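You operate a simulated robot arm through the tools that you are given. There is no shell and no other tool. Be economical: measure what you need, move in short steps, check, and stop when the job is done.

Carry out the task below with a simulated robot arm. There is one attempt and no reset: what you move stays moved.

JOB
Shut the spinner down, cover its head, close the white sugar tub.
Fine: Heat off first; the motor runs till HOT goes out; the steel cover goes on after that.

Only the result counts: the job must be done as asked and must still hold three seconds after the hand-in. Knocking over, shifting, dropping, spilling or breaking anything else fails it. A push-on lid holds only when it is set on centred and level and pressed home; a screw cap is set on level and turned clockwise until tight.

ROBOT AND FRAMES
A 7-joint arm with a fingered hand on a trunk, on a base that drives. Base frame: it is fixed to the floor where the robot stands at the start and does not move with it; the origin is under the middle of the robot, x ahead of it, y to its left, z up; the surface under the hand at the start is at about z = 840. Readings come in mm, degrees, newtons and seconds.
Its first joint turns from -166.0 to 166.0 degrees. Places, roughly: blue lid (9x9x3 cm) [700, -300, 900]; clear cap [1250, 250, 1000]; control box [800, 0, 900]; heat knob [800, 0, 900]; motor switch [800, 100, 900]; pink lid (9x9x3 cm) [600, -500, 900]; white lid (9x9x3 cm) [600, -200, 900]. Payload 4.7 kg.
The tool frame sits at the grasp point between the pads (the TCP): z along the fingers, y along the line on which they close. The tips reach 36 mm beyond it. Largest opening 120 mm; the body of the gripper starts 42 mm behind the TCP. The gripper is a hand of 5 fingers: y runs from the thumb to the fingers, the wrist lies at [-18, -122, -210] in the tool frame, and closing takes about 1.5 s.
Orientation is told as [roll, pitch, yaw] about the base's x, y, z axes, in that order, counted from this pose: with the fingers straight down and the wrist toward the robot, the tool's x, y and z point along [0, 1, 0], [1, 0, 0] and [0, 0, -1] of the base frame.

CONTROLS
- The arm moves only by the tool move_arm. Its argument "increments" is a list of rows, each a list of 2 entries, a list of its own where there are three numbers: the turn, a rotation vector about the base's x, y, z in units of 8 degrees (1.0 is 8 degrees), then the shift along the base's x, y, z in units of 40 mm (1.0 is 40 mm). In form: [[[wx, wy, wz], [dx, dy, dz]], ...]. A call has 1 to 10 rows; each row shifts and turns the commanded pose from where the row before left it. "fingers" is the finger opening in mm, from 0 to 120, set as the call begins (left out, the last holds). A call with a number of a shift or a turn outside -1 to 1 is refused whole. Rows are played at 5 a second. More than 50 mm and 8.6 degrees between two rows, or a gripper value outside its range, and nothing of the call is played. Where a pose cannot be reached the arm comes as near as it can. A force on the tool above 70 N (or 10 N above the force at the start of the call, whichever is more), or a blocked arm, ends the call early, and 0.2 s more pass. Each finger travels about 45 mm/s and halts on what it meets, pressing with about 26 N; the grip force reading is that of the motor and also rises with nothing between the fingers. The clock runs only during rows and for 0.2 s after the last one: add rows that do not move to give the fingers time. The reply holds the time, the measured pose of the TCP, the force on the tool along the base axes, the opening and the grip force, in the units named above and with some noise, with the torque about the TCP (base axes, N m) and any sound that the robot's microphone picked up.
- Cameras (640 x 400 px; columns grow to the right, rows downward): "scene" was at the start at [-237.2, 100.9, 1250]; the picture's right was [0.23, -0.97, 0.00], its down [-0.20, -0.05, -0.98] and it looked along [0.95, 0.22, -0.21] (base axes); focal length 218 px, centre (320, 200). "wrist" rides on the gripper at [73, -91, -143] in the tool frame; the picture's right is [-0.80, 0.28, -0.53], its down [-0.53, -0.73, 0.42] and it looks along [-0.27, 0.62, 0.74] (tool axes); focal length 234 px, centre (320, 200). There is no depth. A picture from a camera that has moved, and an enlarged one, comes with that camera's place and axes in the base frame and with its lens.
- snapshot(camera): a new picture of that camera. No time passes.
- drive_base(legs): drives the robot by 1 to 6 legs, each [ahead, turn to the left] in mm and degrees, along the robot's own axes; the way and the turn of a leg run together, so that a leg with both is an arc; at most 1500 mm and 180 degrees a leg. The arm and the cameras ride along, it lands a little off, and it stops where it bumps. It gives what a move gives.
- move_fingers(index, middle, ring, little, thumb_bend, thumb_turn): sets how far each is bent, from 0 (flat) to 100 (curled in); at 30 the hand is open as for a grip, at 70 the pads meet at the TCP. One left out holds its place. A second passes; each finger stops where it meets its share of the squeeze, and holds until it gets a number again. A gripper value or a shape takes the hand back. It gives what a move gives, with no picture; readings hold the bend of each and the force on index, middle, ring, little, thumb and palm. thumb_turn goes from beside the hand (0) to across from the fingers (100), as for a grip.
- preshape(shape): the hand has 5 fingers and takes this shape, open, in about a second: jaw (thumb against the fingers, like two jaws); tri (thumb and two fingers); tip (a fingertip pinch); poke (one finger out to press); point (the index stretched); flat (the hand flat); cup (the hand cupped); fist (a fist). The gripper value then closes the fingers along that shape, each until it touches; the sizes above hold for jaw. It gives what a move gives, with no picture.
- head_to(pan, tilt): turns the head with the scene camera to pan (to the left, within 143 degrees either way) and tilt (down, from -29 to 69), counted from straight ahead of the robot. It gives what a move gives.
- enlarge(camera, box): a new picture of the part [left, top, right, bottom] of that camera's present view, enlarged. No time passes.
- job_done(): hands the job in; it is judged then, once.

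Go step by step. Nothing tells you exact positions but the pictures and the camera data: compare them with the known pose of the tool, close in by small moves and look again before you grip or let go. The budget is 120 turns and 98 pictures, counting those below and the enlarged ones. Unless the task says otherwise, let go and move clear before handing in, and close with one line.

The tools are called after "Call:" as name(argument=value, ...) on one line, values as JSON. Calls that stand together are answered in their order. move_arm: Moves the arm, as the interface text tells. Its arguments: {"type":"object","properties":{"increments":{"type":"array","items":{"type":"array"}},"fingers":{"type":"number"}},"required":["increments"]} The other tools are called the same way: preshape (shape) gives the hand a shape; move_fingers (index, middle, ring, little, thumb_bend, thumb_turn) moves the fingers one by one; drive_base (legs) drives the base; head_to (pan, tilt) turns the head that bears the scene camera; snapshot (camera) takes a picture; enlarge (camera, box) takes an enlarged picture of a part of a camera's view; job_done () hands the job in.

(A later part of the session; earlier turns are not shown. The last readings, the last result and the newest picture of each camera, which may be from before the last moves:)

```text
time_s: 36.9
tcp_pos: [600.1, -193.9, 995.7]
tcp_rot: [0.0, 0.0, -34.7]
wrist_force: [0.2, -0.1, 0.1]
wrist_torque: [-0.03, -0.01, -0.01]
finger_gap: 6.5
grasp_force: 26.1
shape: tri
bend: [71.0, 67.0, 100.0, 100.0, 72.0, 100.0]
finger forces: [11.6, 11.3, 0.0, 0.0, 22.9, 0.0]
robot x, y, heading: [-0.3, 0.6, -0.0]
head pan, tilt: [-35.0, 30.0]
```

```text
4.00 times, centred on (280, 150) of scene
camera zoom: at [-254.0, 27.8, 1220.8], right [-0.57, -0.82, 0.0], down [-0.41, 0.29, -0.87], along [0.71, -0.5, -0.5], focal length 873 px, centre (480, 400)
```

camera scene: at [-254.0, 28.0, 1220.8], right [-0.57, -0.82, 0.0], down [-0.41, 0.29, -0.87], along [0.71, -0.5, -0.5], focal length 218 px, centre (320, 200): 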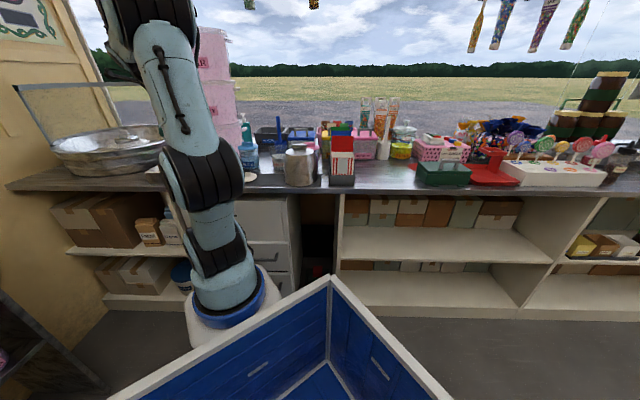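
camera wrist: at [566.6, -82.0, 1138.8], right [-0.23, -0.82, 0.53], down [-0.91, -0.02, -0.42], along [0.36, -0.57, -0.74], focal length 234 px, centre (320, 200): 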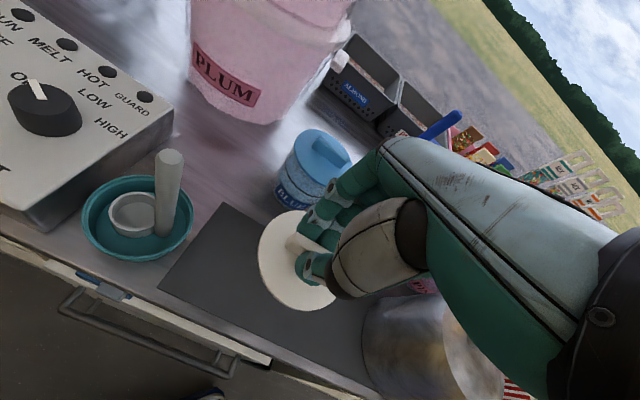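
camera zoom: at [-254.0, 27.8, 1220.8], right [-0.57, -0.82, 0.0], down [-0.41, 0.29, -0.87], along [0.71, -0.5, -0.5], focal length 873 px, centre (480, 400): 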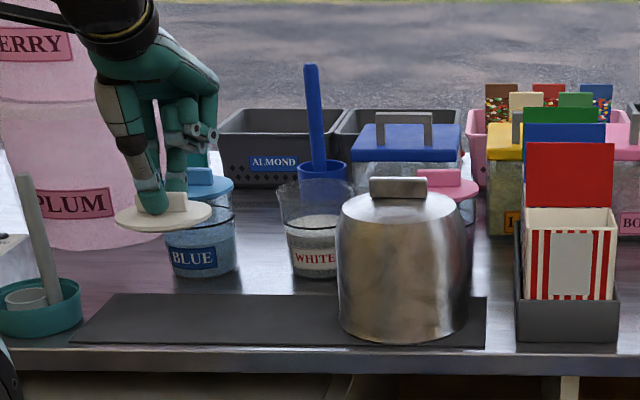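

Lid is held level. Raising, then carrying it over the tub near (635,-371).

Call:
move_arm(increments=[[[0, 0, 0], [0, 0, 0.9]], [[0, 0, 0], [0, -0.2, 0.9]], [[0, 0, 0], [0.1, -0.8, 0]], [[0, 0, 0], [0.15, -0.8, 0]], [[0, 0, 0], [0.2, -0.8, 0]], [[0, 0, 0], [0.2, -0.8, 0]], [[0, 0, 0], [0.2, -0.8, 0]], [[0, 0, 0], [0.05, -0.3, 0]], [[0, 0, 0], [0, 0, 0]]])

Call:
snapshot(camera="wrist")

Call:
enlarge(camera="scene", box=[230, 90, 350, 190])

```text
time_s: 38.9
tcp_pos: [637.8, -376.4, 1065.3]
tcp_rot: [0.0, 0.0, -34.8]
wrist_force: [-1.0, 0.3, -0.9]
wrist_torque: [-0.01, -0.01, 0.01]
finger_gap: 6.6
grasp_force: 25.9
shape: tri
bend: [71.0, 67.0, 100.0, 100.0, 72.0, 100.0]
finger forces: [11.7, 11.3, 0.0, 0.1, 22.9, 0.0]
robot x, y, heading: [-1.3, -1.6, 0.2]
head pan, tilt: [-35.0, 30.0]
```

```text
64 pictures are left
camera wrist: at [603.6, -264.6, 1209.9], right [-0.23, -0.82, 0.53], down [-0.91, -0.02, -0.42], along [0.36, -0.57, -0.74], focal length 234 px, centre (320, 200)
```

wrist: 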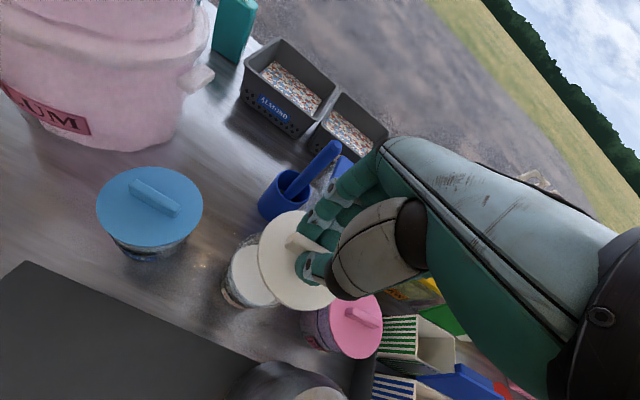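

```text
4.00 times, centred on (290, 140) of scene
camera zoom: at [-254.0, 27.8, 1220.8], right [-0.57, -0.82, 0.0], down [-0.41, 0.29, -0.87], along [0.71, -0.5, -0.5], focal length 873 px, centre (440, 440)
```

zoom: 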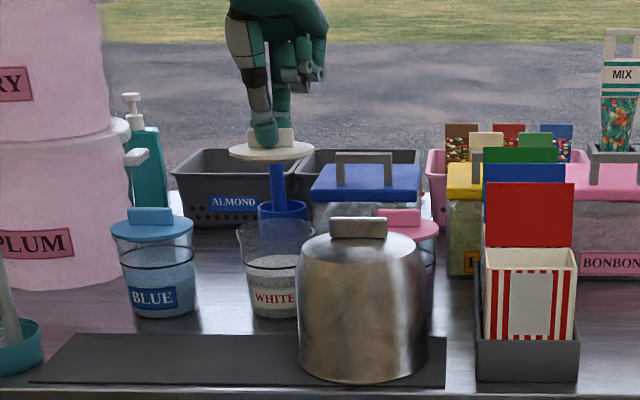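

Call:
enlarge(camera="wrist", box=[180, 180, 400, 360])

```text
2.22 times, centred on (290, 270) of wrist
camera zoom: at [603.6, -264.6, 1209.9], right [-0.23, -0.82, 0.53], down [-0.91, -0.02, -0.42], along [0.36, -0.57, -0.74], focal length 520 px, centre (387, 44)
```

zoom: 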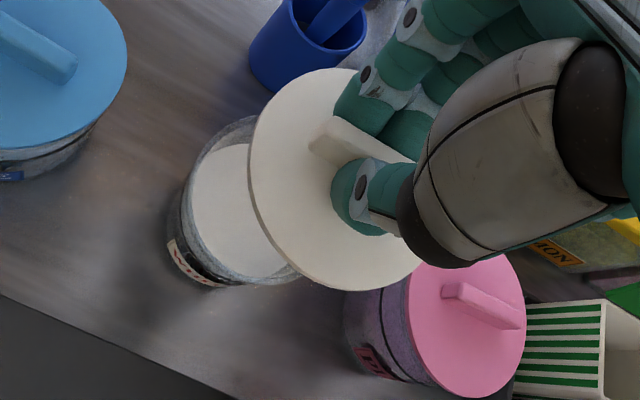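

Call:
enlarge(camera="scene", box=[255, 120, 315, 175])

```text
7.27 times, centred on (285, 148) of scene
camera zoom: at [-254.0, 27.8, 1220.8], right [-0.57, -0.82, 0.0], down [-0.41, 0.29, -0.87], along [0.71, -0.5, -0.5], focal length 1588 px, centre (574, 582)
```

zoom: 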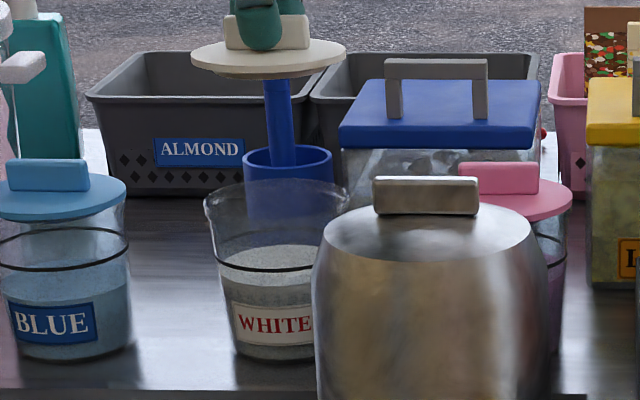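

Close to aligned. I'll shift slightly and lower to just above the rim, then compare again.

Call:
move_arm(increments=[[[0, 0, 0], [0.15, 0.02, -0.5]], [[0, 0, 0], [0, 0, -0.6]], [[0, 0, 0], [0, 0, -0.4]], [[0, 0, 0], [0, 0, 0]]])

Call:
enlarge(camera="wrist", box=[180, 180, 400, 360])

Call:
enlarge(camera="scene", box=[255, 120, 315, 175])

```text
time_s: 39.9
tcp_pos: [642.0, -374.3, 1006.9]
tcp_rot: [-0.1, 0.1, -34.9]
wrist_force: [0.2, -0.5, -0.2]
wrist_torque: [0.02, 0.0, 0.02]
finger_gap: 6.7
grasp_force: 26.1
shape: tri
bend: [71.0, 67.0, 100.0, 100.0, 72.0, 100.0]
finger forces: [11.6, 11.3, 0.0, 0.0, 22.9, 0.0]
robot x, y, heading: [-2.5, 2.4, -0.1]
head pan, tilt: [-35.0, 30.0]
```

```text
2.22 times, centred on (290, 270) of wrist
camera zoom: at [609.0, -262.4, 1150.2], right [-0.23, -0.82, 0.53], down [-0.91, -0.02, -0.42], along [0.36, -0.57, -0.74], focal length 520 px, centre (387, 44)
```

zoom: 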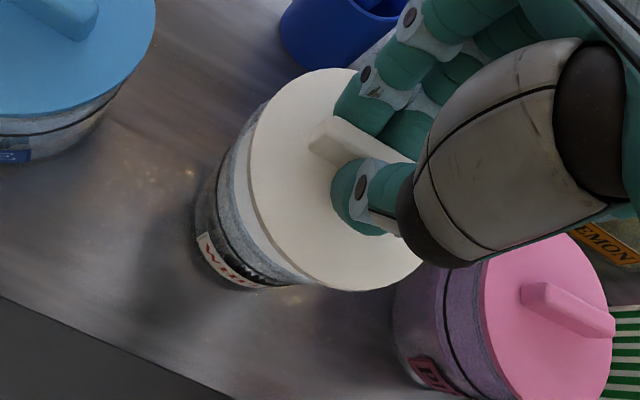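

```text
7.27 times, centred on (285, 148) of scene
camera zoom: at [-254.0, 27.8, 1220.8], right [-0.57, -0.82, 0.0], down [-0.41, 0.29, -0.87], along [0.71, -0.5, -0.5], focal length 1588 px, centre (574, 582)
```

zoom: 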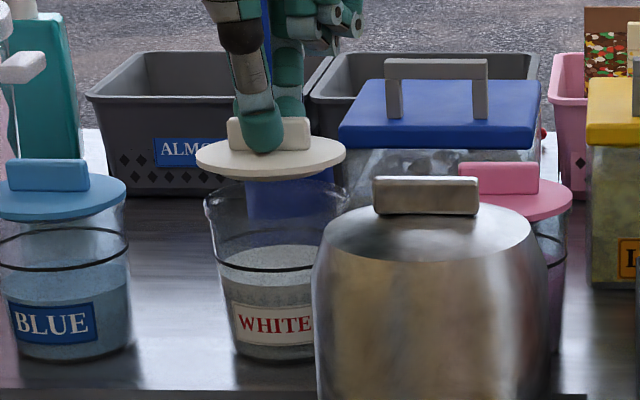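

Call:
enlarge(camera="wrist", box=[250, 205, 350, 305])

```text
4.00 times, centred on (300, 255) of wrist
camera zoom: at [609.0, -262.4, 1150.2], right [-0.23, -0.82, 0.53], down [-0.91, -0.02, -0.42], along [0.36, -0.57, -0.74], focal length 937 px, centre (400, -20)
```

zoom: 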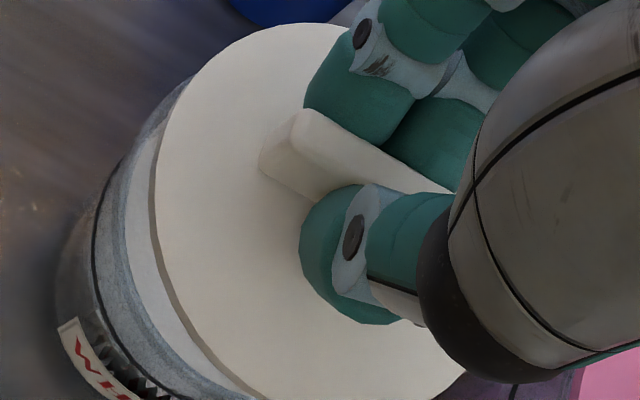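

Scene and wrist views agree the lid is within about 2 mm of the tub axis. Lowering gently to contact.

Call:
move_arm(increments=[[[0, 0, 0], [0, 0, -0.25]], [[0, 0, 0], [0, 0, -0.2]], [[0, 0, 0], [0, 0, 0]]])

Call:
enlarge(camera="scene", box=[255, 120, 315, 175])

Call:
enlarge(camera="wrist", box=[230, 185, 360, 315])

```text
time_s: 40.7
tcp_pos: [642.4, -373.8, 987.2]
tcp_rot: [0.0, 0.0, -34.9]
wrist_force: [-0.2, -0.3, -0.5]
wrist_torque: [-0.02, 0.02, -0.01]
finger_gap: 6.6
grasp_force: 26.6
shape: tri
bend: [71.0, 67.0, 100.0, 100.0, 72.0, 100.0]
finger forces: [11.6, 11.3, 0.0, 0.1, 22.9, 0.1]
robot x, y, heading: [0.9, 0.6, 0.3]
head pan, tilt: [-35.0, 30.0]
```

```text
7.27 times, centred on (285, 148) of scene
camera zoom: at [-254.0, 27.8, 1220.8], right [-0.57, -0.82, 0.0], down [-0.41, 0.29, -0.87], along [0.71, -0.5, -0.5], focal length 1588 px, centre (574, 582)
```

zoom: 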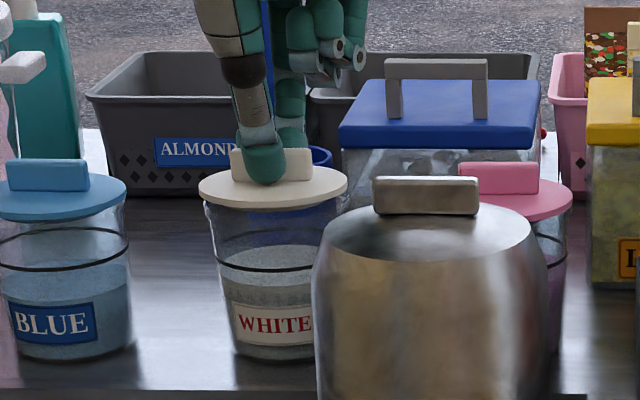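

```text
3.08 times, centred on (295, 250) of wrist
camera zoom: at [608.8, -262.0, 1131.7], right [-0.23, -0.82, 0.53], down [-0.91, -0.02, -0.42], along [0.36, -0.57, -0.74], focal length 720 px, centre (397, 46)
```

zoom: 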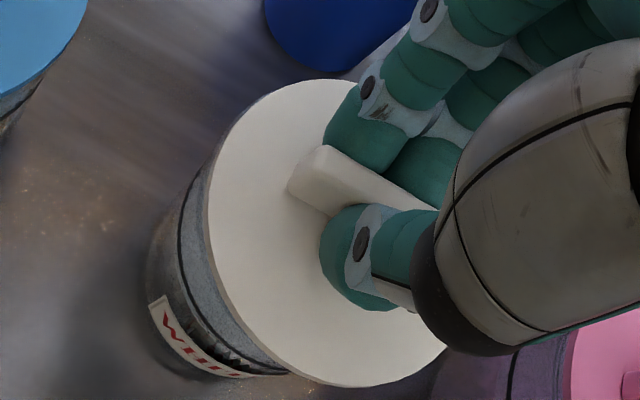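

Lid nearly touches. Views suggest it should go about 4 mm forward and 1.5 mm right; adjusting and re-checking.

Call:
move_arm(increments=[[[0, 0, 0], [0.06, -0.09, -0.05]], [[0, 0, 0], [0, 0, 0]]])

Call:
enlarge(camera="wrist", box=[230, 185, 360, 315])

Call:
enlarge(camera="scene", box=[270, 135, 310, 172])

```text
time_s: 41.3
tcp_pos: [644.3, -376.8, 986.1]
tcp_rot: [0.0, 0.0, -34.8]
wrist_force: [0.8, -0.4, -0.5]
wrist_torque: [0.02, -0.01, 0.03]
finger_gap: 6.8
grasp_force: 26.1
shape: tri
bend: [71.0, 67.0, 100.0, 100.0, 72.0, 100.0]
finger forces: [11.6, 11.3, 0.0, 0.1, 22.9, 0.0]
robot x, y, heading: [-0.8, 1.3, -0.5]
head pan, tilt: [-35.0, 30.0]
```

```text
3.08 times, centred on (295, 250) of wrist
camera zoom: at [611.2, -265.5, 1129.6], right [-0.23, -0.82, 0.53], down [-0.91, -0.02, -0.42], along [0.36, -0.57, -0.74], focal length 720 px, centre (397, 46)
```

zoom: 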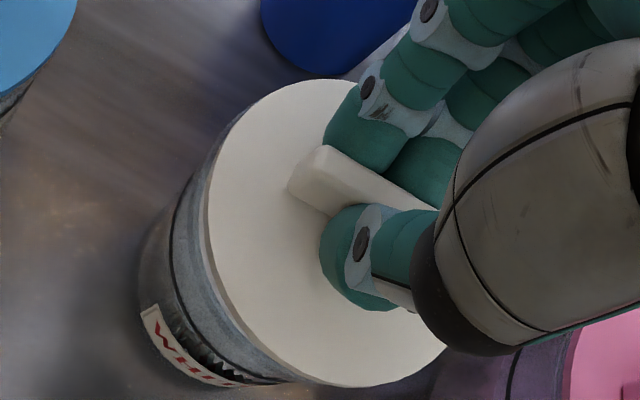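

```text
10.81 times, centred on (290, 154) of scene
camera zoom: at [-254.0, 27.8, 1220.8], right [-0.57, -0.82, 0.0], down [-0.41, 0.29, -0.87], along [0.71, -0.5, -0.5], focal length 2360 px, centre (644, 703)
```

zoom: 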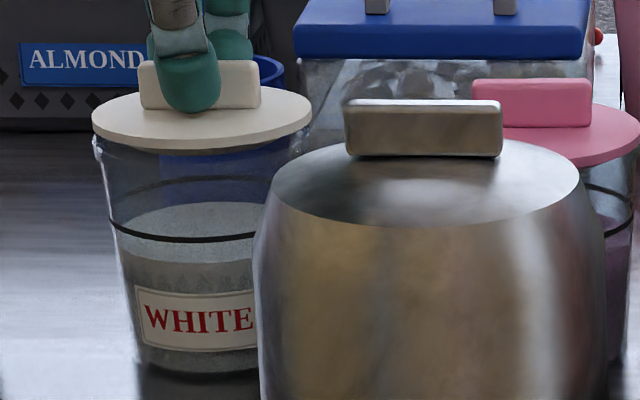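

Looks centred. Lowering to contact in small steps and pressing.

Call:
move_arm(increments=[[[0, 0, 0], [0, 0, -0.1]], [[0, 0, 0], [0, 0, -0.1]], [[0, 0, 0], [0, 0, 0]]])

Call:
move_arm(increments=[[[0, 0, 0], [0, 0, -0.1]], [[0, 0, 0], [0, 0, 0]]])

Call:
enlarge(camera="scene", box=[255, 120, 315, 175])

```text
time_s: 42.1
tcp_pos: [644.7, -377.1, 980.0]
tcp_rot: [-0.1, -0.1, -34.8]
wrist_force: [0.2, 0.4, 6.3]
wrist_torque: [-0.03, -0.05, 0.01]
finger_gap: 6.5
grasp_force: 25.9
shape: tri
bend: [71.0, 67.0, 100.0, 100.0, 72.0, 100.0]
finger forces: [12.7, 12.3, 0.0, 0.1, 24.7, 0.0]
robot x, y, heading: [-2.4, 2.7, 0.2]
head pan, tilt: [-35.0, 30.0]
heard: snap
```

```text
time_s: 42.7
tcp_pos: [644.7, -376.5, 978.2]
tcp_rot: [-0.2, -0.4, -34.7]
wrist_force: [-1.5, 4.7, 29.7]
wrist_torque: [0.15, -0.07, -0.02]
finger_gap: 7.4
grasp_force: 26.1
shape: tri
bend: [72.0, 67.0, 100.0, 100.0, 72.0, 100.0]
finger forces: [14.3, 13.9, 0.0, 0.0, 31.7, 0.0]
robot x, y, heading: [2.2, -0.7, 0.1]
head pan, tilt: [-35.0, 30.0]
```

```text
7.27 times, centred on (285, 148) of scene
camera zoom: at [-254.8, 28.4, 1220.6], right [-0.57, -0.82, 0.0], down [-0.41, 0.29, -0.87], along [0.71, -0.5, -0.5], focal length 1588 px, centre (574, 582)
```

zoom: 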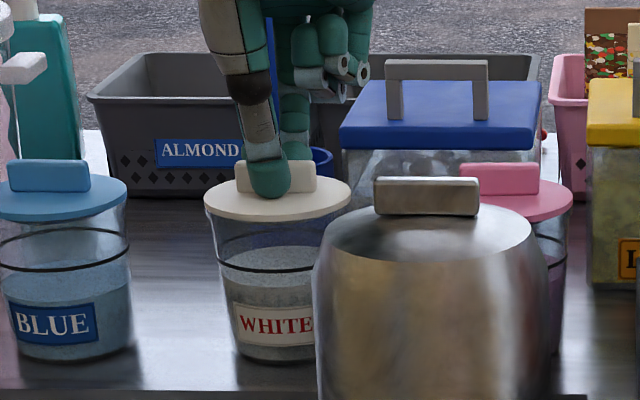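

It snapped on and sits level. Relieving pressure, releasing and rising.

Call:
move_arm(increments=[[[0, 0, 0], [0, 0, 0.08]], [[0, 0, 0], [0, 0, 0]]])

Call:
move_arm(fingers=60, increments=[[[0, 0, 0], [0, 0, 0]], [[0, 0, 0], [0, 0, 0]], [[0, 0, 0], [0, 0, 0]], [[0, 0, 0], [0, 0, 0]], [[0, 0, 0], [0, 0, 0]], [[0, 0, 0], [0, 0, 0.5]], [[0, 0, 0], [0, 0, 0.8]], [[0, 0, 0], [0, 0, 1]], [[0, 0, 0], [0, 0, 1]], [[0, 0, 0], [0, 0, 0]]])

Call:
snapshot(camera="wrist")

```text
time_s: 43.3
tcp_pos: [645.1, -377.0, 978.3]
tcp_rot: [0.0, -0.1, -34.8]
wrist_force: [4.1, -1.5, 23.1]
wrist_torque: [-0.05, -0.17, -0.01]
finger_gap: 7.9
grasp_force: 26.0
shape: tri
bend: [72.0, 67.0, 100.0, 100.0, 73.0, 100.0]
finger forces: [16.5, 15.5, 0.0, 0.1, 27.6, 0.0]
robot x, y, heading: [-3.0, 2.4, 0.0]
head pan, tilt: [-35.0, 30.0]
```

```text
time_s: 45.5
tcp_pos: [642.4, -375.8, 1110.2]
tcp_rot: [0.0, 0.0, -34.7]
wrist_force: [-0.3, -0.7, -0.8]
wrist_torque: [0.0, 0.01, 0.02]
finger_gap: 59.8
grasp_force: 0.1
shape: tri
bend: [74.0, 45.0, 99.0, 99.0, 71.0, 100.0]
finger forces: [0.0, 0.0, 0.1, 0.1, 0.0, 0.0]
robot x, y, heading: [-0.3, -1.5, 0.0]
head pan, tilt: [-35.0, 30.0]
```

```text
52 pictures are left
camera wrist: at [609.7, -263.9, 1255.2], right [-0.23, -0.82, 0.53], down [-0.91, -0.02, -0.42], along [0.36, -0.57, -0.74], focal length 234 px, centre (320, 200)
```

wrist: 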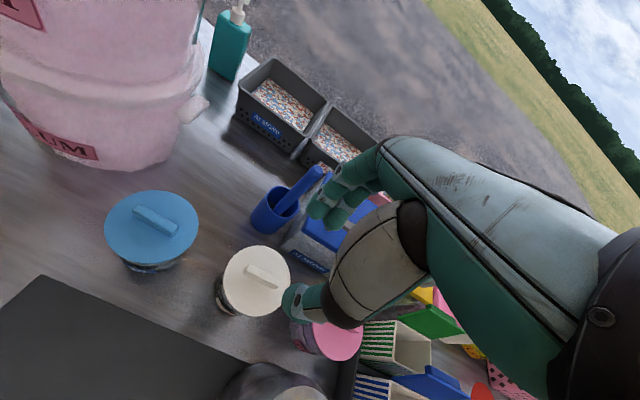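

Tub is closed. Next the steel cover: I need to drive so both cover (469,-382) and spinner (~1175,180) are in reach, so I'll look at the floor and left side.

Call:
head_to(pan=20, tilt=50)

Call:
snapshot(camera="scene")

Call:
head_to(pan=75, tilt=45)

Call:
snapshot(camera="scene")

```text
time_s: 46.7
tcp_pos: [643.2, -375.1, 1110.8]
tcp_rot: [0.0, 0.1, -34.8]
wrist_force: [-1.0, 0.0, 0.7]
wrist_torque: [0.03, -0.02, -0.02]
finger_gap: 59.6
grasp_force: 0.1
shape: tri
bend: [74.0, 45.0, 99.0, 99.0, 71.0, 100.0]
finger forces: [0.0, 0.0, 0.0, 0.1, 0.0, 0.0]
robot x, y, heading: [-2.7, -1.8, 0.1]
head pan, tilt: [20.0, 50.0]
```

```text
51 pictures are left
camera scene: at [-255.7, 106.0, 1191.3], right [0.34, -0.94, 0.0], down [-0.72, -0.26, -0.64], along [0.6, 0.22, -0.77], focal length 218 px, centre (320, 200)
```

scene: 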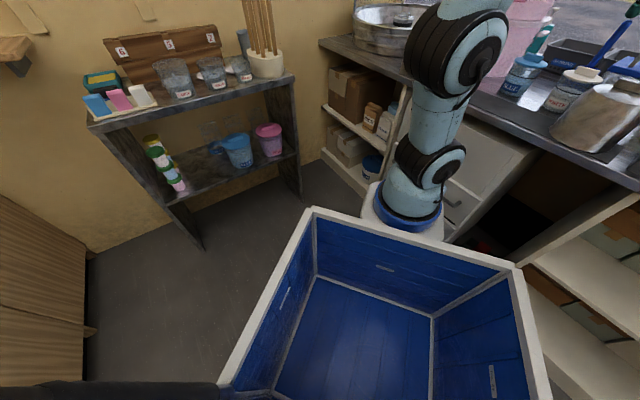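

```text
time_s: 47.9
tcp_pos: [642.9, -375.7, 1110.6]
tcp_rot: [0.0, 0.0, -34.8]
wrist_force: [-0.3, 0.3, 0.8]
wrist_torque: [-0.01, 0.01, 0.01]
finger_gap: 59.6
grasp_force: 0.1
shape: tri
bend: [74.0, 45.0, 99.0, 99.0, 71.0, 100.0]
finger forces: [0.0, 0.1, 0.0, 0.1, 0.1, 0.0]
robot x, y, heading: [-0.2, -1.3, -0.1]
head pan, tilt: [75.0, 45.0]
```

```text
50 pictures are left
camera scene: at [-307.0, 158.2, 1198.2], right [0.97, -0.26, 0.0], down [-0.18, -0.68, -0.71], along [0.18, 0.68, -0.71], focal length 218 px, centre (320, 200)
```

scene: 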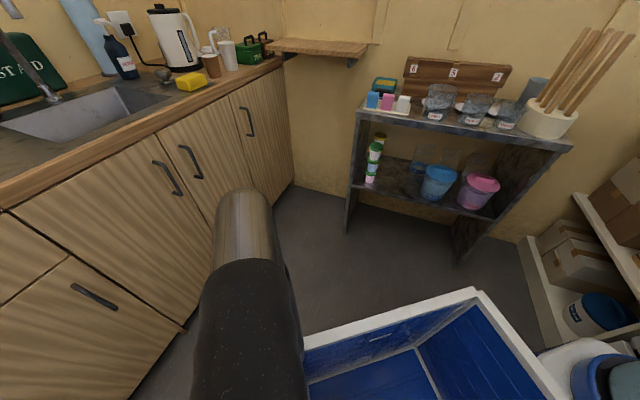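

The robot is a cart with the arm mounted at its front (axis near x=190). A 130 mm drive ahead should bring both cover and spinner in reach; first I raise and retract the arm a bit.

Call:
move_arm(increments=[[[0, 0, 0], [-0.5, 0.3, 0.8]], [[0, 0, 0], [-0.6, 0.4, 0.6]], [[0, 0, 0], [-0.6, 0.5, 0.6]], [[0, 0, 0], [-0.6, 0.5, 0]], [[0, 0, 0], [0, 0, 0]]])

Call:
drive_base(legs=[[130, 0]])

Call:
head_to(pan=5, tilt=15)

Call:
snapshot(camera="scene")

```text
time_s: 49.1
tcp_pos: [553.9, -308.1, 1190.2]
tcp_rot: [0.0, 0.0, -34.9]
wrist_force: [0.2, 0.6, 0.3]
wrist_torque: [-0.01, 0.03, 0.0]
finger_gap: 59.9
grasp_force: 0.1
shape: tri
bend: [74.0, 45.0, 99.0, 99.0, 71.0, 100.0]
finger forces: [0.0, 0.1, 0.0, 0.1, 0.0, 0.0]
robot x, y, heading: [1.9, 0.5, -0.1]
head pan, tilt: [75.0, 45.0]
```

```text
time_s: 50.4
tcp_pos: [649.0, -311.4, 1188.0]
tcp_rot: [0.1, 0.2, -35.2]
wrist_force: [0.3, 0.6, 0.0]
wrist_torque: [-0.03, 0.04, 0.01]
finger_gap: 59.9
grasp_force: 0.0
shape: tri
bend: [74.0, 45.0, 99.0, 99.0, 71.0, 100.0]
finger forces: [0.1, 0.1, 0.1, 0.0, 0.0, 0.0]
robot x, y, heading: [94.7, 6.8, -0.4]
head pan, tilt: [75.0, 45.0]
stopped in leg 1: the robot was blocked; the commanded pose is now the measured one
```

```text
time_s: 51.8
tcp_pos: [649.4, -311.9, 1188.5]
tcp_rot: [0.1, 0.1, -35.4]
wrist_force: [-0.5, -0.1, 0.1]
wrist_torque: [-0.01, 0.0, -0.02]
finger_gap: 59.7
grasp_force: 0.1
shape: tri
bend: [74.0, 45.0, 99.0, 99.0, 71.0, 100.0]
finger forces: [0.0, 0.0, 0.1, 0.0, 0.0, 0.1]
robot x, y, heading: [100.3, 5.2, -0.8]
head pan, tilt: [5.0, 15.0]
```

```text
49 pictures are left
camera scene: at [-137.6, 95.7, 1245.0], right [0.08, -1.0, 0.0], down [-0.26, -0.02, -0.97], along [0.96, 0.08, -0.26], focal length 218 px, centre (320, 200)
```

scene: 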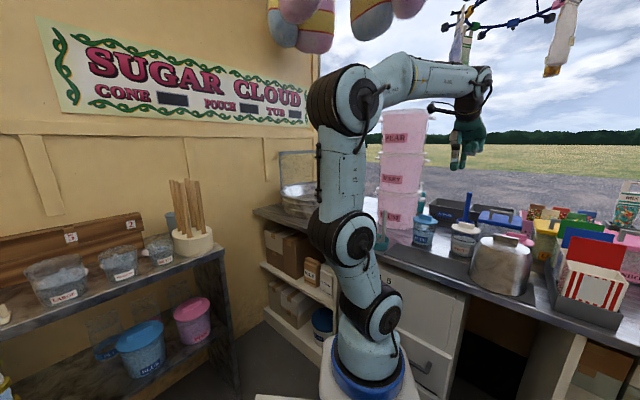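

The base was stopped by contact after ~98 mm, which is enough. I'll back off a touch and view the spinner head closely with the wrist camera.

Call:
drive_base(legs=[[-10, 0]])

Call:
move_arm(increments=[[[0, 0, 0.6], [0.6, 0.8, 0.2]], [[0, 0, 0.6], [0.6, 0.8, 0.2]], [[0, 0, 0.6], [0.6, 0.8, 0.2]], [[0, 0, 0.6], [0.6, 0.8, 0.2]], [[0, 0, 0.6], [0.6, 0.8, 0.2]], [[0, 0, 0.6], [0.6, 0.8, 0.2]], [[0, 0, 0.6], [0.6, 0.8, 0.2]], [[0, 0, 0], [0.6, 0.8, 0.2]], [[0, 0, 0], [0.6, 0.8, 0.2]], [[0, 0, 0], [0, 0, 0]]])

Call:
snapshot(camera="wrist")

```text
time_s: 52.5
tcp_pos: [638.1, -310.7, 1187.3]
tcp_rot: [0.1, 0.2, -35.4]
wrist_force: [0.1, 0.1, 0.0]
wrist_torque: [0.0, 0.0, 0.03]
finger_gap: 60.0
grasp_force: 0.1
shape: tri
bend: [74.0, 45.0, 99.0, 99.0, 71.0, 100.0]
finger forces: [0.0, 0.1, 0.0, 0.0, 0.1, 0.1]
robot x, y, heading: [88.8, 6.2, -0.5]
head pan, tilt: [5.0, 15.0]
```

```text
time_s: 54.7
tcp_pos: [852.4, -22.2, 1261.4]
tcp_rot: [0.1, 0.2, -1.6]
wrist_force: [0.7, -0.3, -0.5]
wrist_torque: [-0.02, 0.01, -0.01]
finger_gap: 60.0
grasp_force: 0.0
shape: tri
bend: [74.0, 45.0, 99.0, 99.0, 71.0, 100.0]
finger forces: [0.0, 0.0, 0.0, 0.0, 0.1, 0.0]
robot x, y, heading: [86.5, 4.0, -0.7]
head pan, tilt: [5.0, 15.0]
```

```text
48 pictures are left
camera wrist: at [764.4, 52.3, 1405.6], right [0.26, -0.81, 0.52], down [-0.75, -0.51, -0.42], along [0.61, -0.28, -0.74], focal length 234 px, centre (320, 200)
```

wrist: 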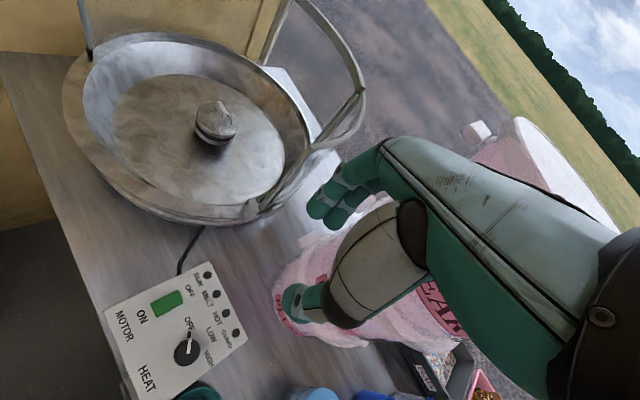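

Call:
enlarge(camera="wrist", box=[160, 70, 280, 170])

Call:
enlarge(camera="wrist", box=[60, 0, 380, 230])

```text
4.00 times, centred on (220, 120) of wrist
camera zoom: at [764.4, 52.3, 1405.6], right [0.26, -0.81, 0.52], down [-0.75, -0.51, -0.42], along [0.61, -0.28, -0.74], focal length 937 px, centre (720, 520)
```

zoom: 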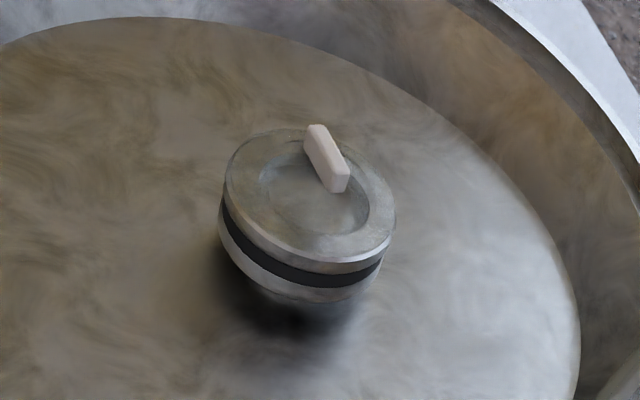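

```text
1.74 times, centred on (220, 115) of wrist
camera zoom: at [764.4, 52.3, 1405.6], right [0.26, -0.81, 0.52], down [-0.75, -0.51, -0.42], along [0.61, -0.28, -0.74], focal length 407 px, centre (494, 348)
```

zoom: 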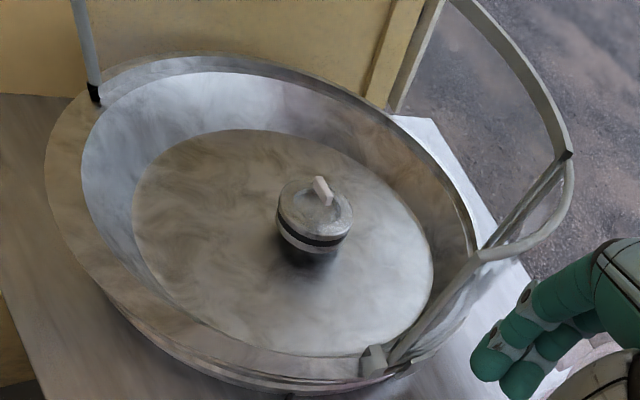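

I need the head and guard geometry; looking at the spinner with the scene camera too.

Call:
enlarge(camera="scene", box=[250, 130, 350, 230])

Call:
move_arm(increments=[[[0, 0, 0], [0.7, 0.3, 0.4]], [[0, 0, 0], [0.7, 0.3, 0.4]], [[0, 0, 0], [0.7, 0.3, 0.4]], [[0, 0, 0], [0.7, 0.3, 0.2]], [[0, 0, 0], [0, 0, 0]]])

Call:
snapshot(camera="wrist")

```text
4.00 times, centred on (300, 180) of scene
camera zoom: at [-147.5, 95.7, 1245.0], right [0.08, -1.0, 0.0], down [-0.26, -0.02, -0.97], along [0.96, 0.07, -0.26], focal length 873 px, centre (400, 280)
```

zoom: 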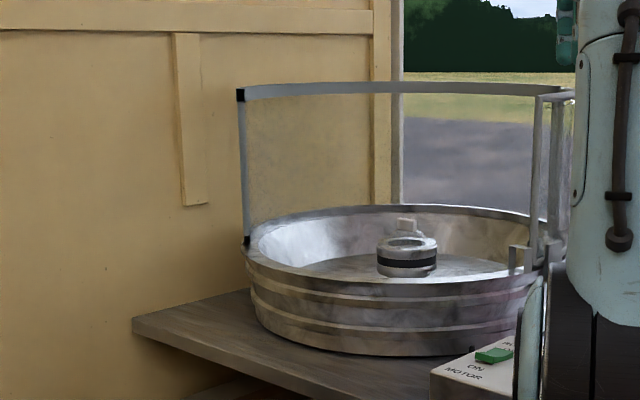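

```text
time_s: 55.9
tcp_pos: [966.0, 25.0, 1315.5]
tcp_rot: [0.2, 0.2, -1.7]
wrist_force: [0.0, -0.4, -0.1]
wrist_torque: [0.04, -0.01, 0.03]
finger_gap: 59.8
grasp_force: 0.1
shape: tri
bend: [74.0, 45.0, 99.0, 99.0, 71.0, 100.0]
finger forces: [0.0, 0.0, 0.0, 0.1, 0.0, 0.0]
robot x, y, heading: [85.8, 4.5, -0.7]
head pan, tilt: [5.0, 15.0]
```

```text
44 pictures are left
camera wrist: at [877.9, 100.7, 1460.1], right [0.26, -0.81, 0.52], down [-0.75, -0.51, -0.42], along [0.61, -0.28, -0.74], focal length 234 px, centre (320, 200)
```

wrist: 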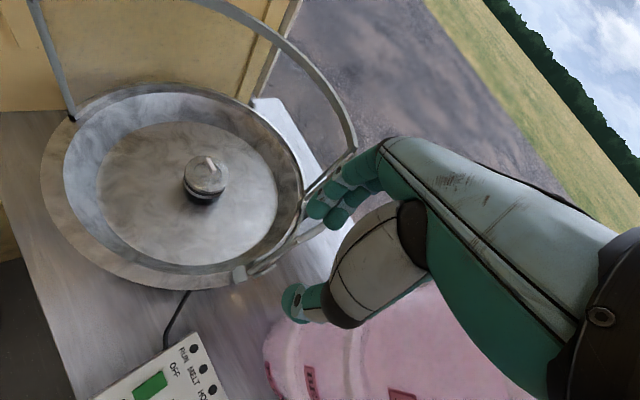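

Call:
enlarge(camera="wrist", box=[165, 135, 245, 215])

Call:
enlarge(camera="scene", box=[335, 175, 365, 205])

```text
5.00 times, centred on (205, 175) of wrist
camera zoom: at [877.9, 100.7, 1460.1], right [0.26, -0.81, 0.52], down [-0.75, -0.51, -0.42], along [0.61, -0.28, -0.74], focal length 1171 px, centre (895, 325)
```

zoom: 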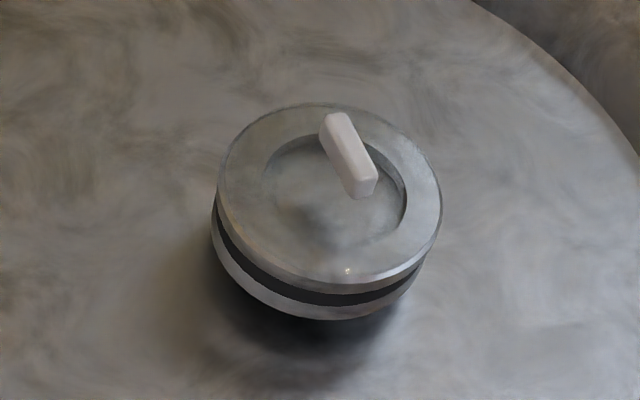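

```text
13.33 times, centred on (350, 190) of scene
camera zoom: at [-147.5, 95.7, 1245.0], right [0.08, -1.0, 0.0], down [-0.26, -0.02, -0.97], along [0.96, 0.07, -0.26], focal length 2911 px, centre (-80, 333)
```

zoom: 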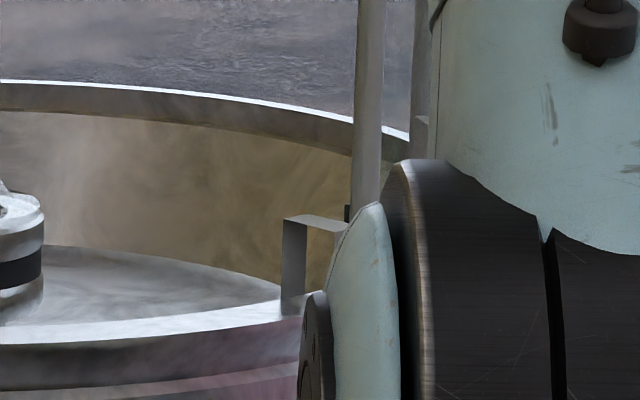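

The head (with its clear cap) is at about (1188,192), ring top z≈944, guard open toward the robot. Now to the steel cover: returning above it.

Call:
move_arm(increments=[[[0, 0, 0], [-1, 0, 0]], [[0, 0, 0], [-1, 0, 0]], [[0, 0, 0], [-1, 0, 0]], [[0, 0, 0], [-1, 0, 0]], [[0, 0, -0.347], [-0.7, -0.85, -0.3]], [[0, 0, -0.347], [-0.7, -0.85, -0.3]], [[0, 0, -0.347], [-0.7, -0.85, -0.3]], [[0, 0, -0.347], [-0.7, -0.85, -0.3]], [[0, 0, -0.347], [-0.7, -0.85, -0.3]], [[0, 0, -0.347], [-0.7, -0.85, -0.3]]])

Call:
move_arm(fingers=80, increments=[[[0, 0, -0.347], [-0.7, -0.85, -0.3]], [[0, 0, -0.347], [-0.7, -0.85, -0.3]], [[0, 0, -0.347], [-0.7, -0.85, -0.3]], [[0, 0, -0.347], [-0.7, -0.85, -0.3]], [[0, 0, -0.347], [-0.7, -0.85, -0.3]], [[0, 0, -0.347], [-0.7, -0.85, -0.3]], [[0, 0, 0], [0, 0, 0]]])

Call:
snapshot(camera="wrist")

```text
time_s: 58.1
tcp_pos: [636.5, -178.1, 1242.3]
tcp_rot: [-0.1, 0.2, -18.5]
wrist_force: [-0.3, 0.8, 0.6]
wrist_torque: [0.03, 0.01, 0.0]
finger_gap: 59.8
grasp_force: 0.0
shape: tri
bend: [74.0, 45.0, 99.0, 99.0, 71.0, 100.0]
finger forces: [0.1, 0.1, 0.0, 0.0, 0.1, 0.0]
robot x, y, heading: [86.3, 4.9, -0.3]
head pan, tilt: [5.0, 15.0]
```

```text
time_s: 59.7
tcp_pos: [470.8, -380.6, 1172.5]
tcp_rot: [0.1, 0.2, -35.1]
wrist_force: [-0.3, -0.5, 0.4]
wrist_torque: [0.01, -0.03, -0.01]
finger_gap: 79.7
grasp_force: 0.1
shape: tri
bend: [73.0, 39.0, 99.0, 99.0, 62.0, 100.0]
finger forces: [0.0, 0.0, 0.0, 0.0, 0.0, 0.1]
robot x, y, heading: [84.4, 6.4, -0.7]
head pan, tilt: [5.0, 15.0]
```

```text
41 pictures are left
camera wrist: at [438.1, -269.8, 1317.1], right [-0.23, -0.82, 0.52], down [-0.91, -0.01, -0.42], along [0.35, -0.57, -0.74], focal length 234 px, centre (320, 200)
```

wrist: 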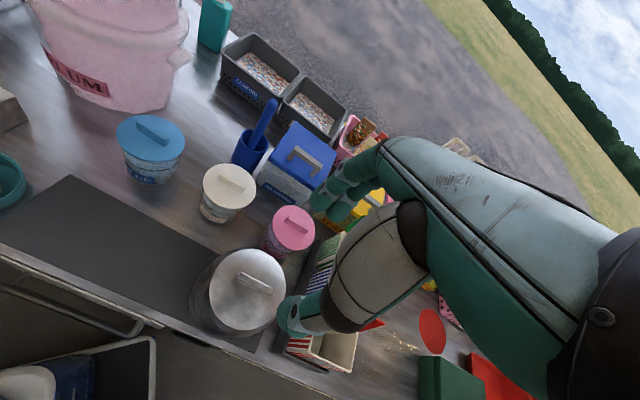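

Handle at about (467,-380). Descending over it.

Call:
move_arm(fingers=60, increments=[[[0, 0, 0], [-0.05, 0, -0.9]], [[0, 0, 0], [0, 0, -0.9]], [[0, 0, 0], [0, 0, -0.9]], [[0, 0, 0], [0, 0, -0.4]], [[0, 0, 0], [0, 0, 0]]])

Call:
enlarge(camera="wrist", box=[200, 160, 400, 360])

```text
time_s: 60.9
tcp_pos: [468.1, -382.4, 1050.3]
tcp_rot: [0.0, 0.2, -35.1]
wrist_force: [-0.2, -0.3, -0.1]
wrist_torque: [-0.02, -0.02, -0.02]
finger_gap: 60.4
grasp_force: 0.0
shape: tri
bend: [74.0, 45.0, 99.0, 99.0, 70.0, 100.0]
finger forces: [0.1, 0.0, 0.1, 0.0, 0.1, 0.1]
robot x, y, heading: [90.0, 3.4, -0.6]
head pan, tilt: [5.0, 15.0]
```

```text
2.00 times, centred on (300, 260) of wrist
camera zoom: at [434.2, -269.7, 1194.3], right [-0.23, -0.82, 0.52], down [-0.91, -0.01, -0.42], along [0.35, -0.57, -0.74], focal length 468 px, centre (360, 80)
```

zoom: 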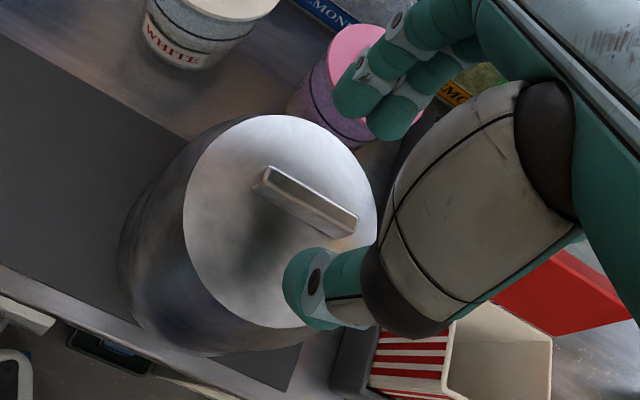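

Well aligned. Lowering to grip height and closing.

Call:
move_arm(increments=[[[0, 0, 0], [0, 0, -0.5]], [[0, 0, 0], [0, 0, -0.45]], [[0, 0, 0], [0, 0, 0]]])

Call:
move_arm(fingers=4, increments=[[[0, 0, 0], [0, 0, 0]], [[0, 0, 0], [0, 0, 0]], [[0, 0, 0], [0, 0, 0]], [[0, 0, 0], [0, 0, 0]], [[0, 0, 0], [0, 0, 0]], [[0, 0, 0], [0, 0, 0]], [[0, 0, 0], [0, 0, 0]]])

Call:
enlarge(camera="wrist", box=[200, 160, 400, 360])

```text
time_s: 61.7
tcp_pos: [469.0, -381.9, 1009.9]
tcp_rot: [0.2, 0.2, -35.1]
wrist_force: [0.4, -0.2, 1.1]
wrist_torque: [0.01, 0.02, -0.01]
finger_gap: 60.4
grasp_force: 0.0
shape: tri
bend: [74.0, 45.0, 99.0, 99.0, 70.0, 100.0]
finger forces: [0.0, 0.1, 0.1, 0.0, 0.0, 0.1]
robot x, y, heading: [83.8, 3.1, -0.6]
head pan, tilt: [5.0, 15.0]
```

```text
time_s: 63.3
tcp_pos: [468.0, -381.8, 1009.9]
tcp_rot: [0.1, 0.2, -35.1]
wrist_force: [0.2, -0.5, -0.7]
wrist_torque: [-0.04, 0.0, 0.01]
finger_gap: 6.4
grasp_force: 25.9
shape: tri
bend: [71.0, 68.0, 100.0, 100.0, 72.0, 100.0]
finger forces: [11.6, 11.3, 0.0, 0.0, 22.8, 0.0]
robot x, y, heading: [87.7, 8.6, -0.7]
head pan, tilt: [5.0, 15.0]
```

```text
2.00 times, centred on (300, 260) of wrist
camera zoom: at [436.1, -270.6, 1155.0], right [-0.23, -0.82, 0.52], down [-0.91, -0.01, -0.42], along [0.35, -0.57, -0.74], focal length 468 px, centre (360, 80)
```

zoom: 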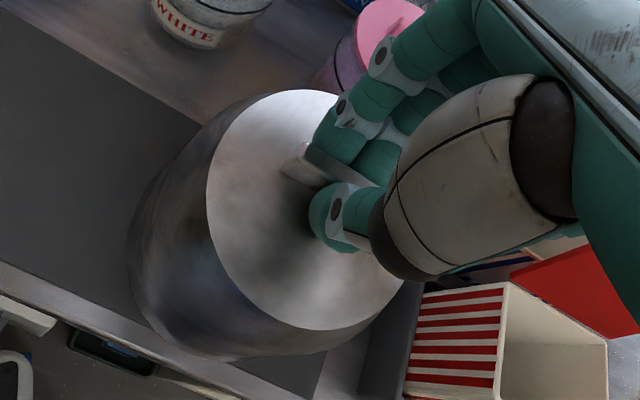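

Gripped. A small test lift.

Call:
move_arm(increments=[[[0, 0, 0], [0, 0, 0.25]], [[0, 0, 0], [0, 0, 0.5]], [[0, 0, 0], [0, 0, 0]]])

Call:
enlarge(camera="wrist", box=[200, 160, 400, 360])

```text
time_s: 64.1
tcp_pos: [468.6, -384.1, 1039.8]
tcp_rot: [0.1, 0.2, -35.0]
wrist_force: [0.2, 0.6, -3.1]
wrist_torque: [0.0, -0.03, -0.01]
finger_gap: 6.0
grasp_force: 25.9
shape: tri
bend: [71.0, 68.0, 100.0, 100.0, 72.0, 100.0]
finger forces: [11.8, 11.6, 0.0, 0.0, 23.0, 0.0]
robot x, y, heading: [87.7, 5.4, -0.6]
head pan, tilt: [5.0, 15.0]
```

```text
2.00 times, centred on (300, 260) of wrist
camera zoom: at [435.7, -271.5, 1184.7], right [-0.23, -0.82, 0.52], down [-0.91, -0.01, -0.42], along [0.35, -0.57, -0.74], focal length 468 px, centre (360, 80)
```

zoom: 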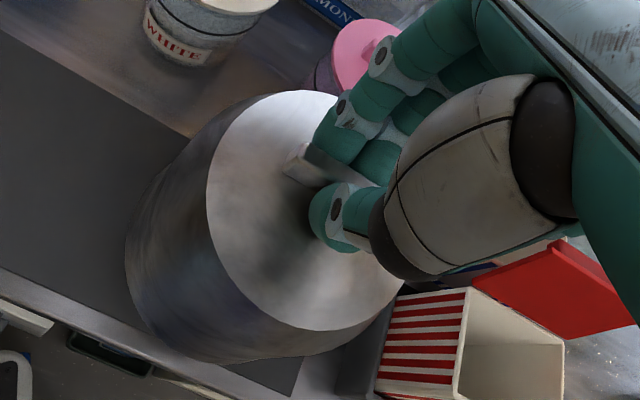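

Cover is held steady (~3 N). Raising and carrying it round toward the spinner's open front.

Call:
move_arm(increments=[[[0, 0, 0], [0, 0, 0.8]], [[0, 0, 0], [0, 0, 0.9]], [[0, 0, 0], [0, 0, 0.9]], [[0, 0, 0], [0, 0, 0.9]], [[0, 0, 0], [0, 0, 0.9]], [[0, 0, 0], [0, 0, 0.6]], [[0, 0, 0.3], [0.3, 0.5, 0]], [[0, 0, 0.3], [0.6, 0.7, 0]], [[0, 0, 0.3], [0.6, 0.7, 0]], [[0, 0, 0.3], [0.6, 0.7, 0]]])

Call:
move_arm(increments=[[[0, 0, 0.3], [0.6, 0.75, 0]], [[0, 0, 0.3], [0.6, 0.75, 0]], [[0, 0, 0.3], [0.6, 0.75, 0]], [[0, 0, 0.3], [0.6, 0.75, 0]], [[0, 0, 0.3], [0.6, 0.75, 0]], [[0, 0, 0.3], [0.6, 0.75, 0]], [[0, 0, 0.3], [0.6, 0.75, 0]], [[0, 0, 0.3], [0.6, 0.75, 0]], [[0, 0, 0.3], [0.6, 0.75, 0]], [[0, 0, 0.3], [0.6, 0.75, 0]]])

Call:
snapshot(camera="wrist")

Call:
snapshot(camera="scene")

```text
time_s: 66.3
tcp_pos: [552.7, -278.0, 1241.6]
tcp_rot: [0.1, 0.1, -25.6]
wrist_force: [-0.7, -1.0, -2.0]
wrist_torque: [0.02, 0.01, -0.01]
finger_gap: 6.2
grasp_force: 26.4
shape: tri
bend: [71.0, 68.0, 100.0, 100.0, 72.0, 100.0]
finger forces: [11.3, 11.6, 0.0, 0.0, 23.1, 0.0]
robot x, y, heading: [86.6, 4.2, -0.4]
head pan, tilt: [5.0, 15.0]
```

```text
time_s: 68.5
tcp_pos: [790.8, 20.2, 1240.9]
tcp_rot: [0.1, 0.2, -1.5]
wrist_force: [-0.4, -1.6, -2.0]
wrist_torque: [-0.01, -0.03, -0.03]
finger_gap: 6.0
grasp_force: 25.7
shape: tri
bend: [71.0, 68.0, 100.0, 100.0, 72.0, 100.0]
finger forces: [11.5, 11.5, 0.0, 0.1, 23.1, 0.0]
robot x, y, heading: [84.1, 6.1, -0.8]
head pan, tilt: [5.0, 15.0]
```

```text
37 pictures are left
camera wrist: at [702.9, 94.9, 1385.0], right [0.26, -0.81, 0.52], down [-0.75, -0.51, -0.42], along [0.61, -0.28, -0.74], focal length 234 px, centre (320, 200)
```

wrist: 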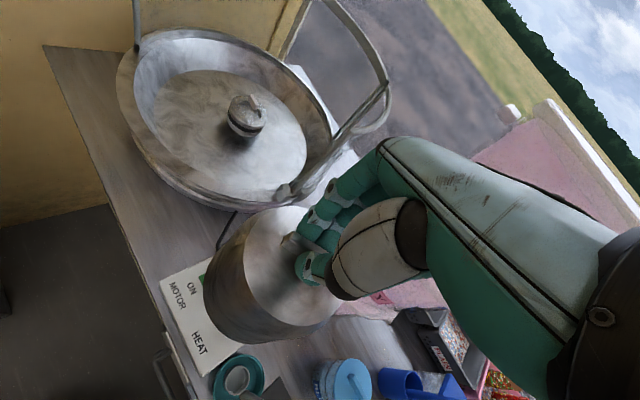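

```text
36 pictures are left
camera scene: at [-147.7, 95.7, 1245.0], right [0.08, -1.0, 0.0], down [-0.26, -0.02, -0.97], along [0.96, 0.07, -0.26], focal length 218 px, centre (320, 200)
```

scene: 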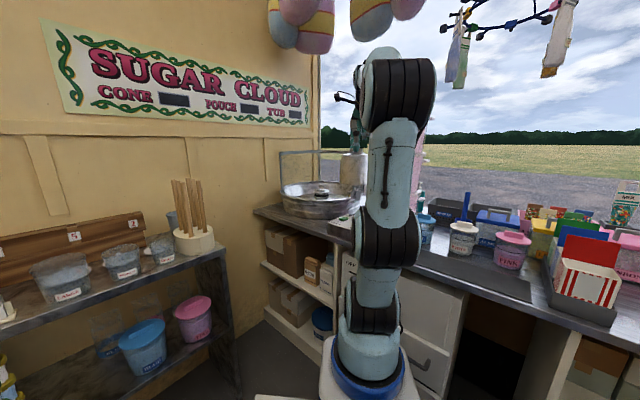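

Cover is up and the guard is open toward me. I'll zoom on the head once more to pin down its centre before the cover hides it.

Call:
enlarge(camera="wrist", box=[196, 75, 296, 155])

Call:
enlarge(camera="scene", box=[275, 140, 375, 220])

```text
5.00 times, centred on (246, 115) of wrist
camera zoom: at [702.9, 94.9, 1385.0], right [0.26, -0.81, 0.52], down [-0.75, -0.51, -0.42], along [0.61, -0.28, -0.74], focal length 1171 px, centre (690, 625)
```

zoom: 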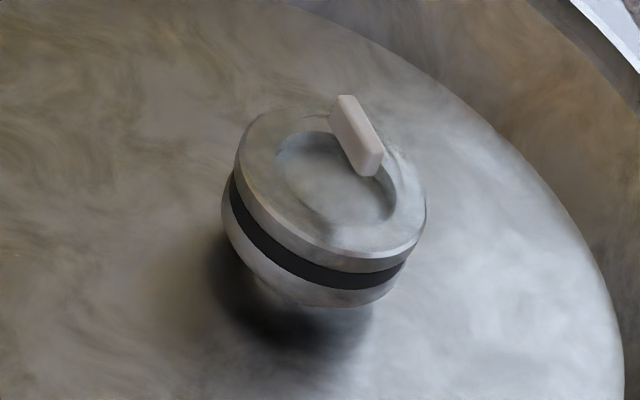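

```text
5.00 times, centred on (325, 180) of scene
camera zoom: at [-147.7, 95.7, 1245.0], right [0.08, -1.0, 0.0], down [-0.26, -0.02, -0.97], along [0.96, 0.07, -0.26], focal length 1092 px, centre (295, 300)
```

zoom: 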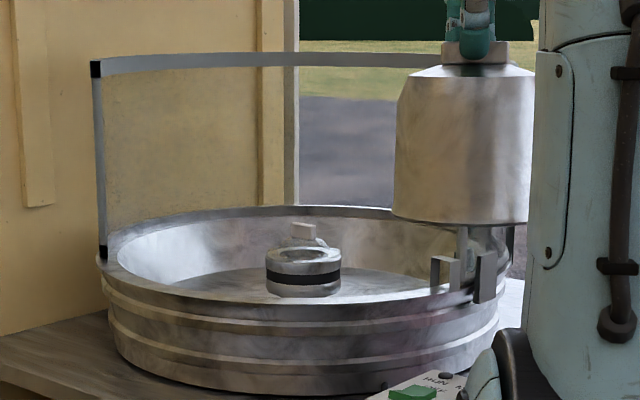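

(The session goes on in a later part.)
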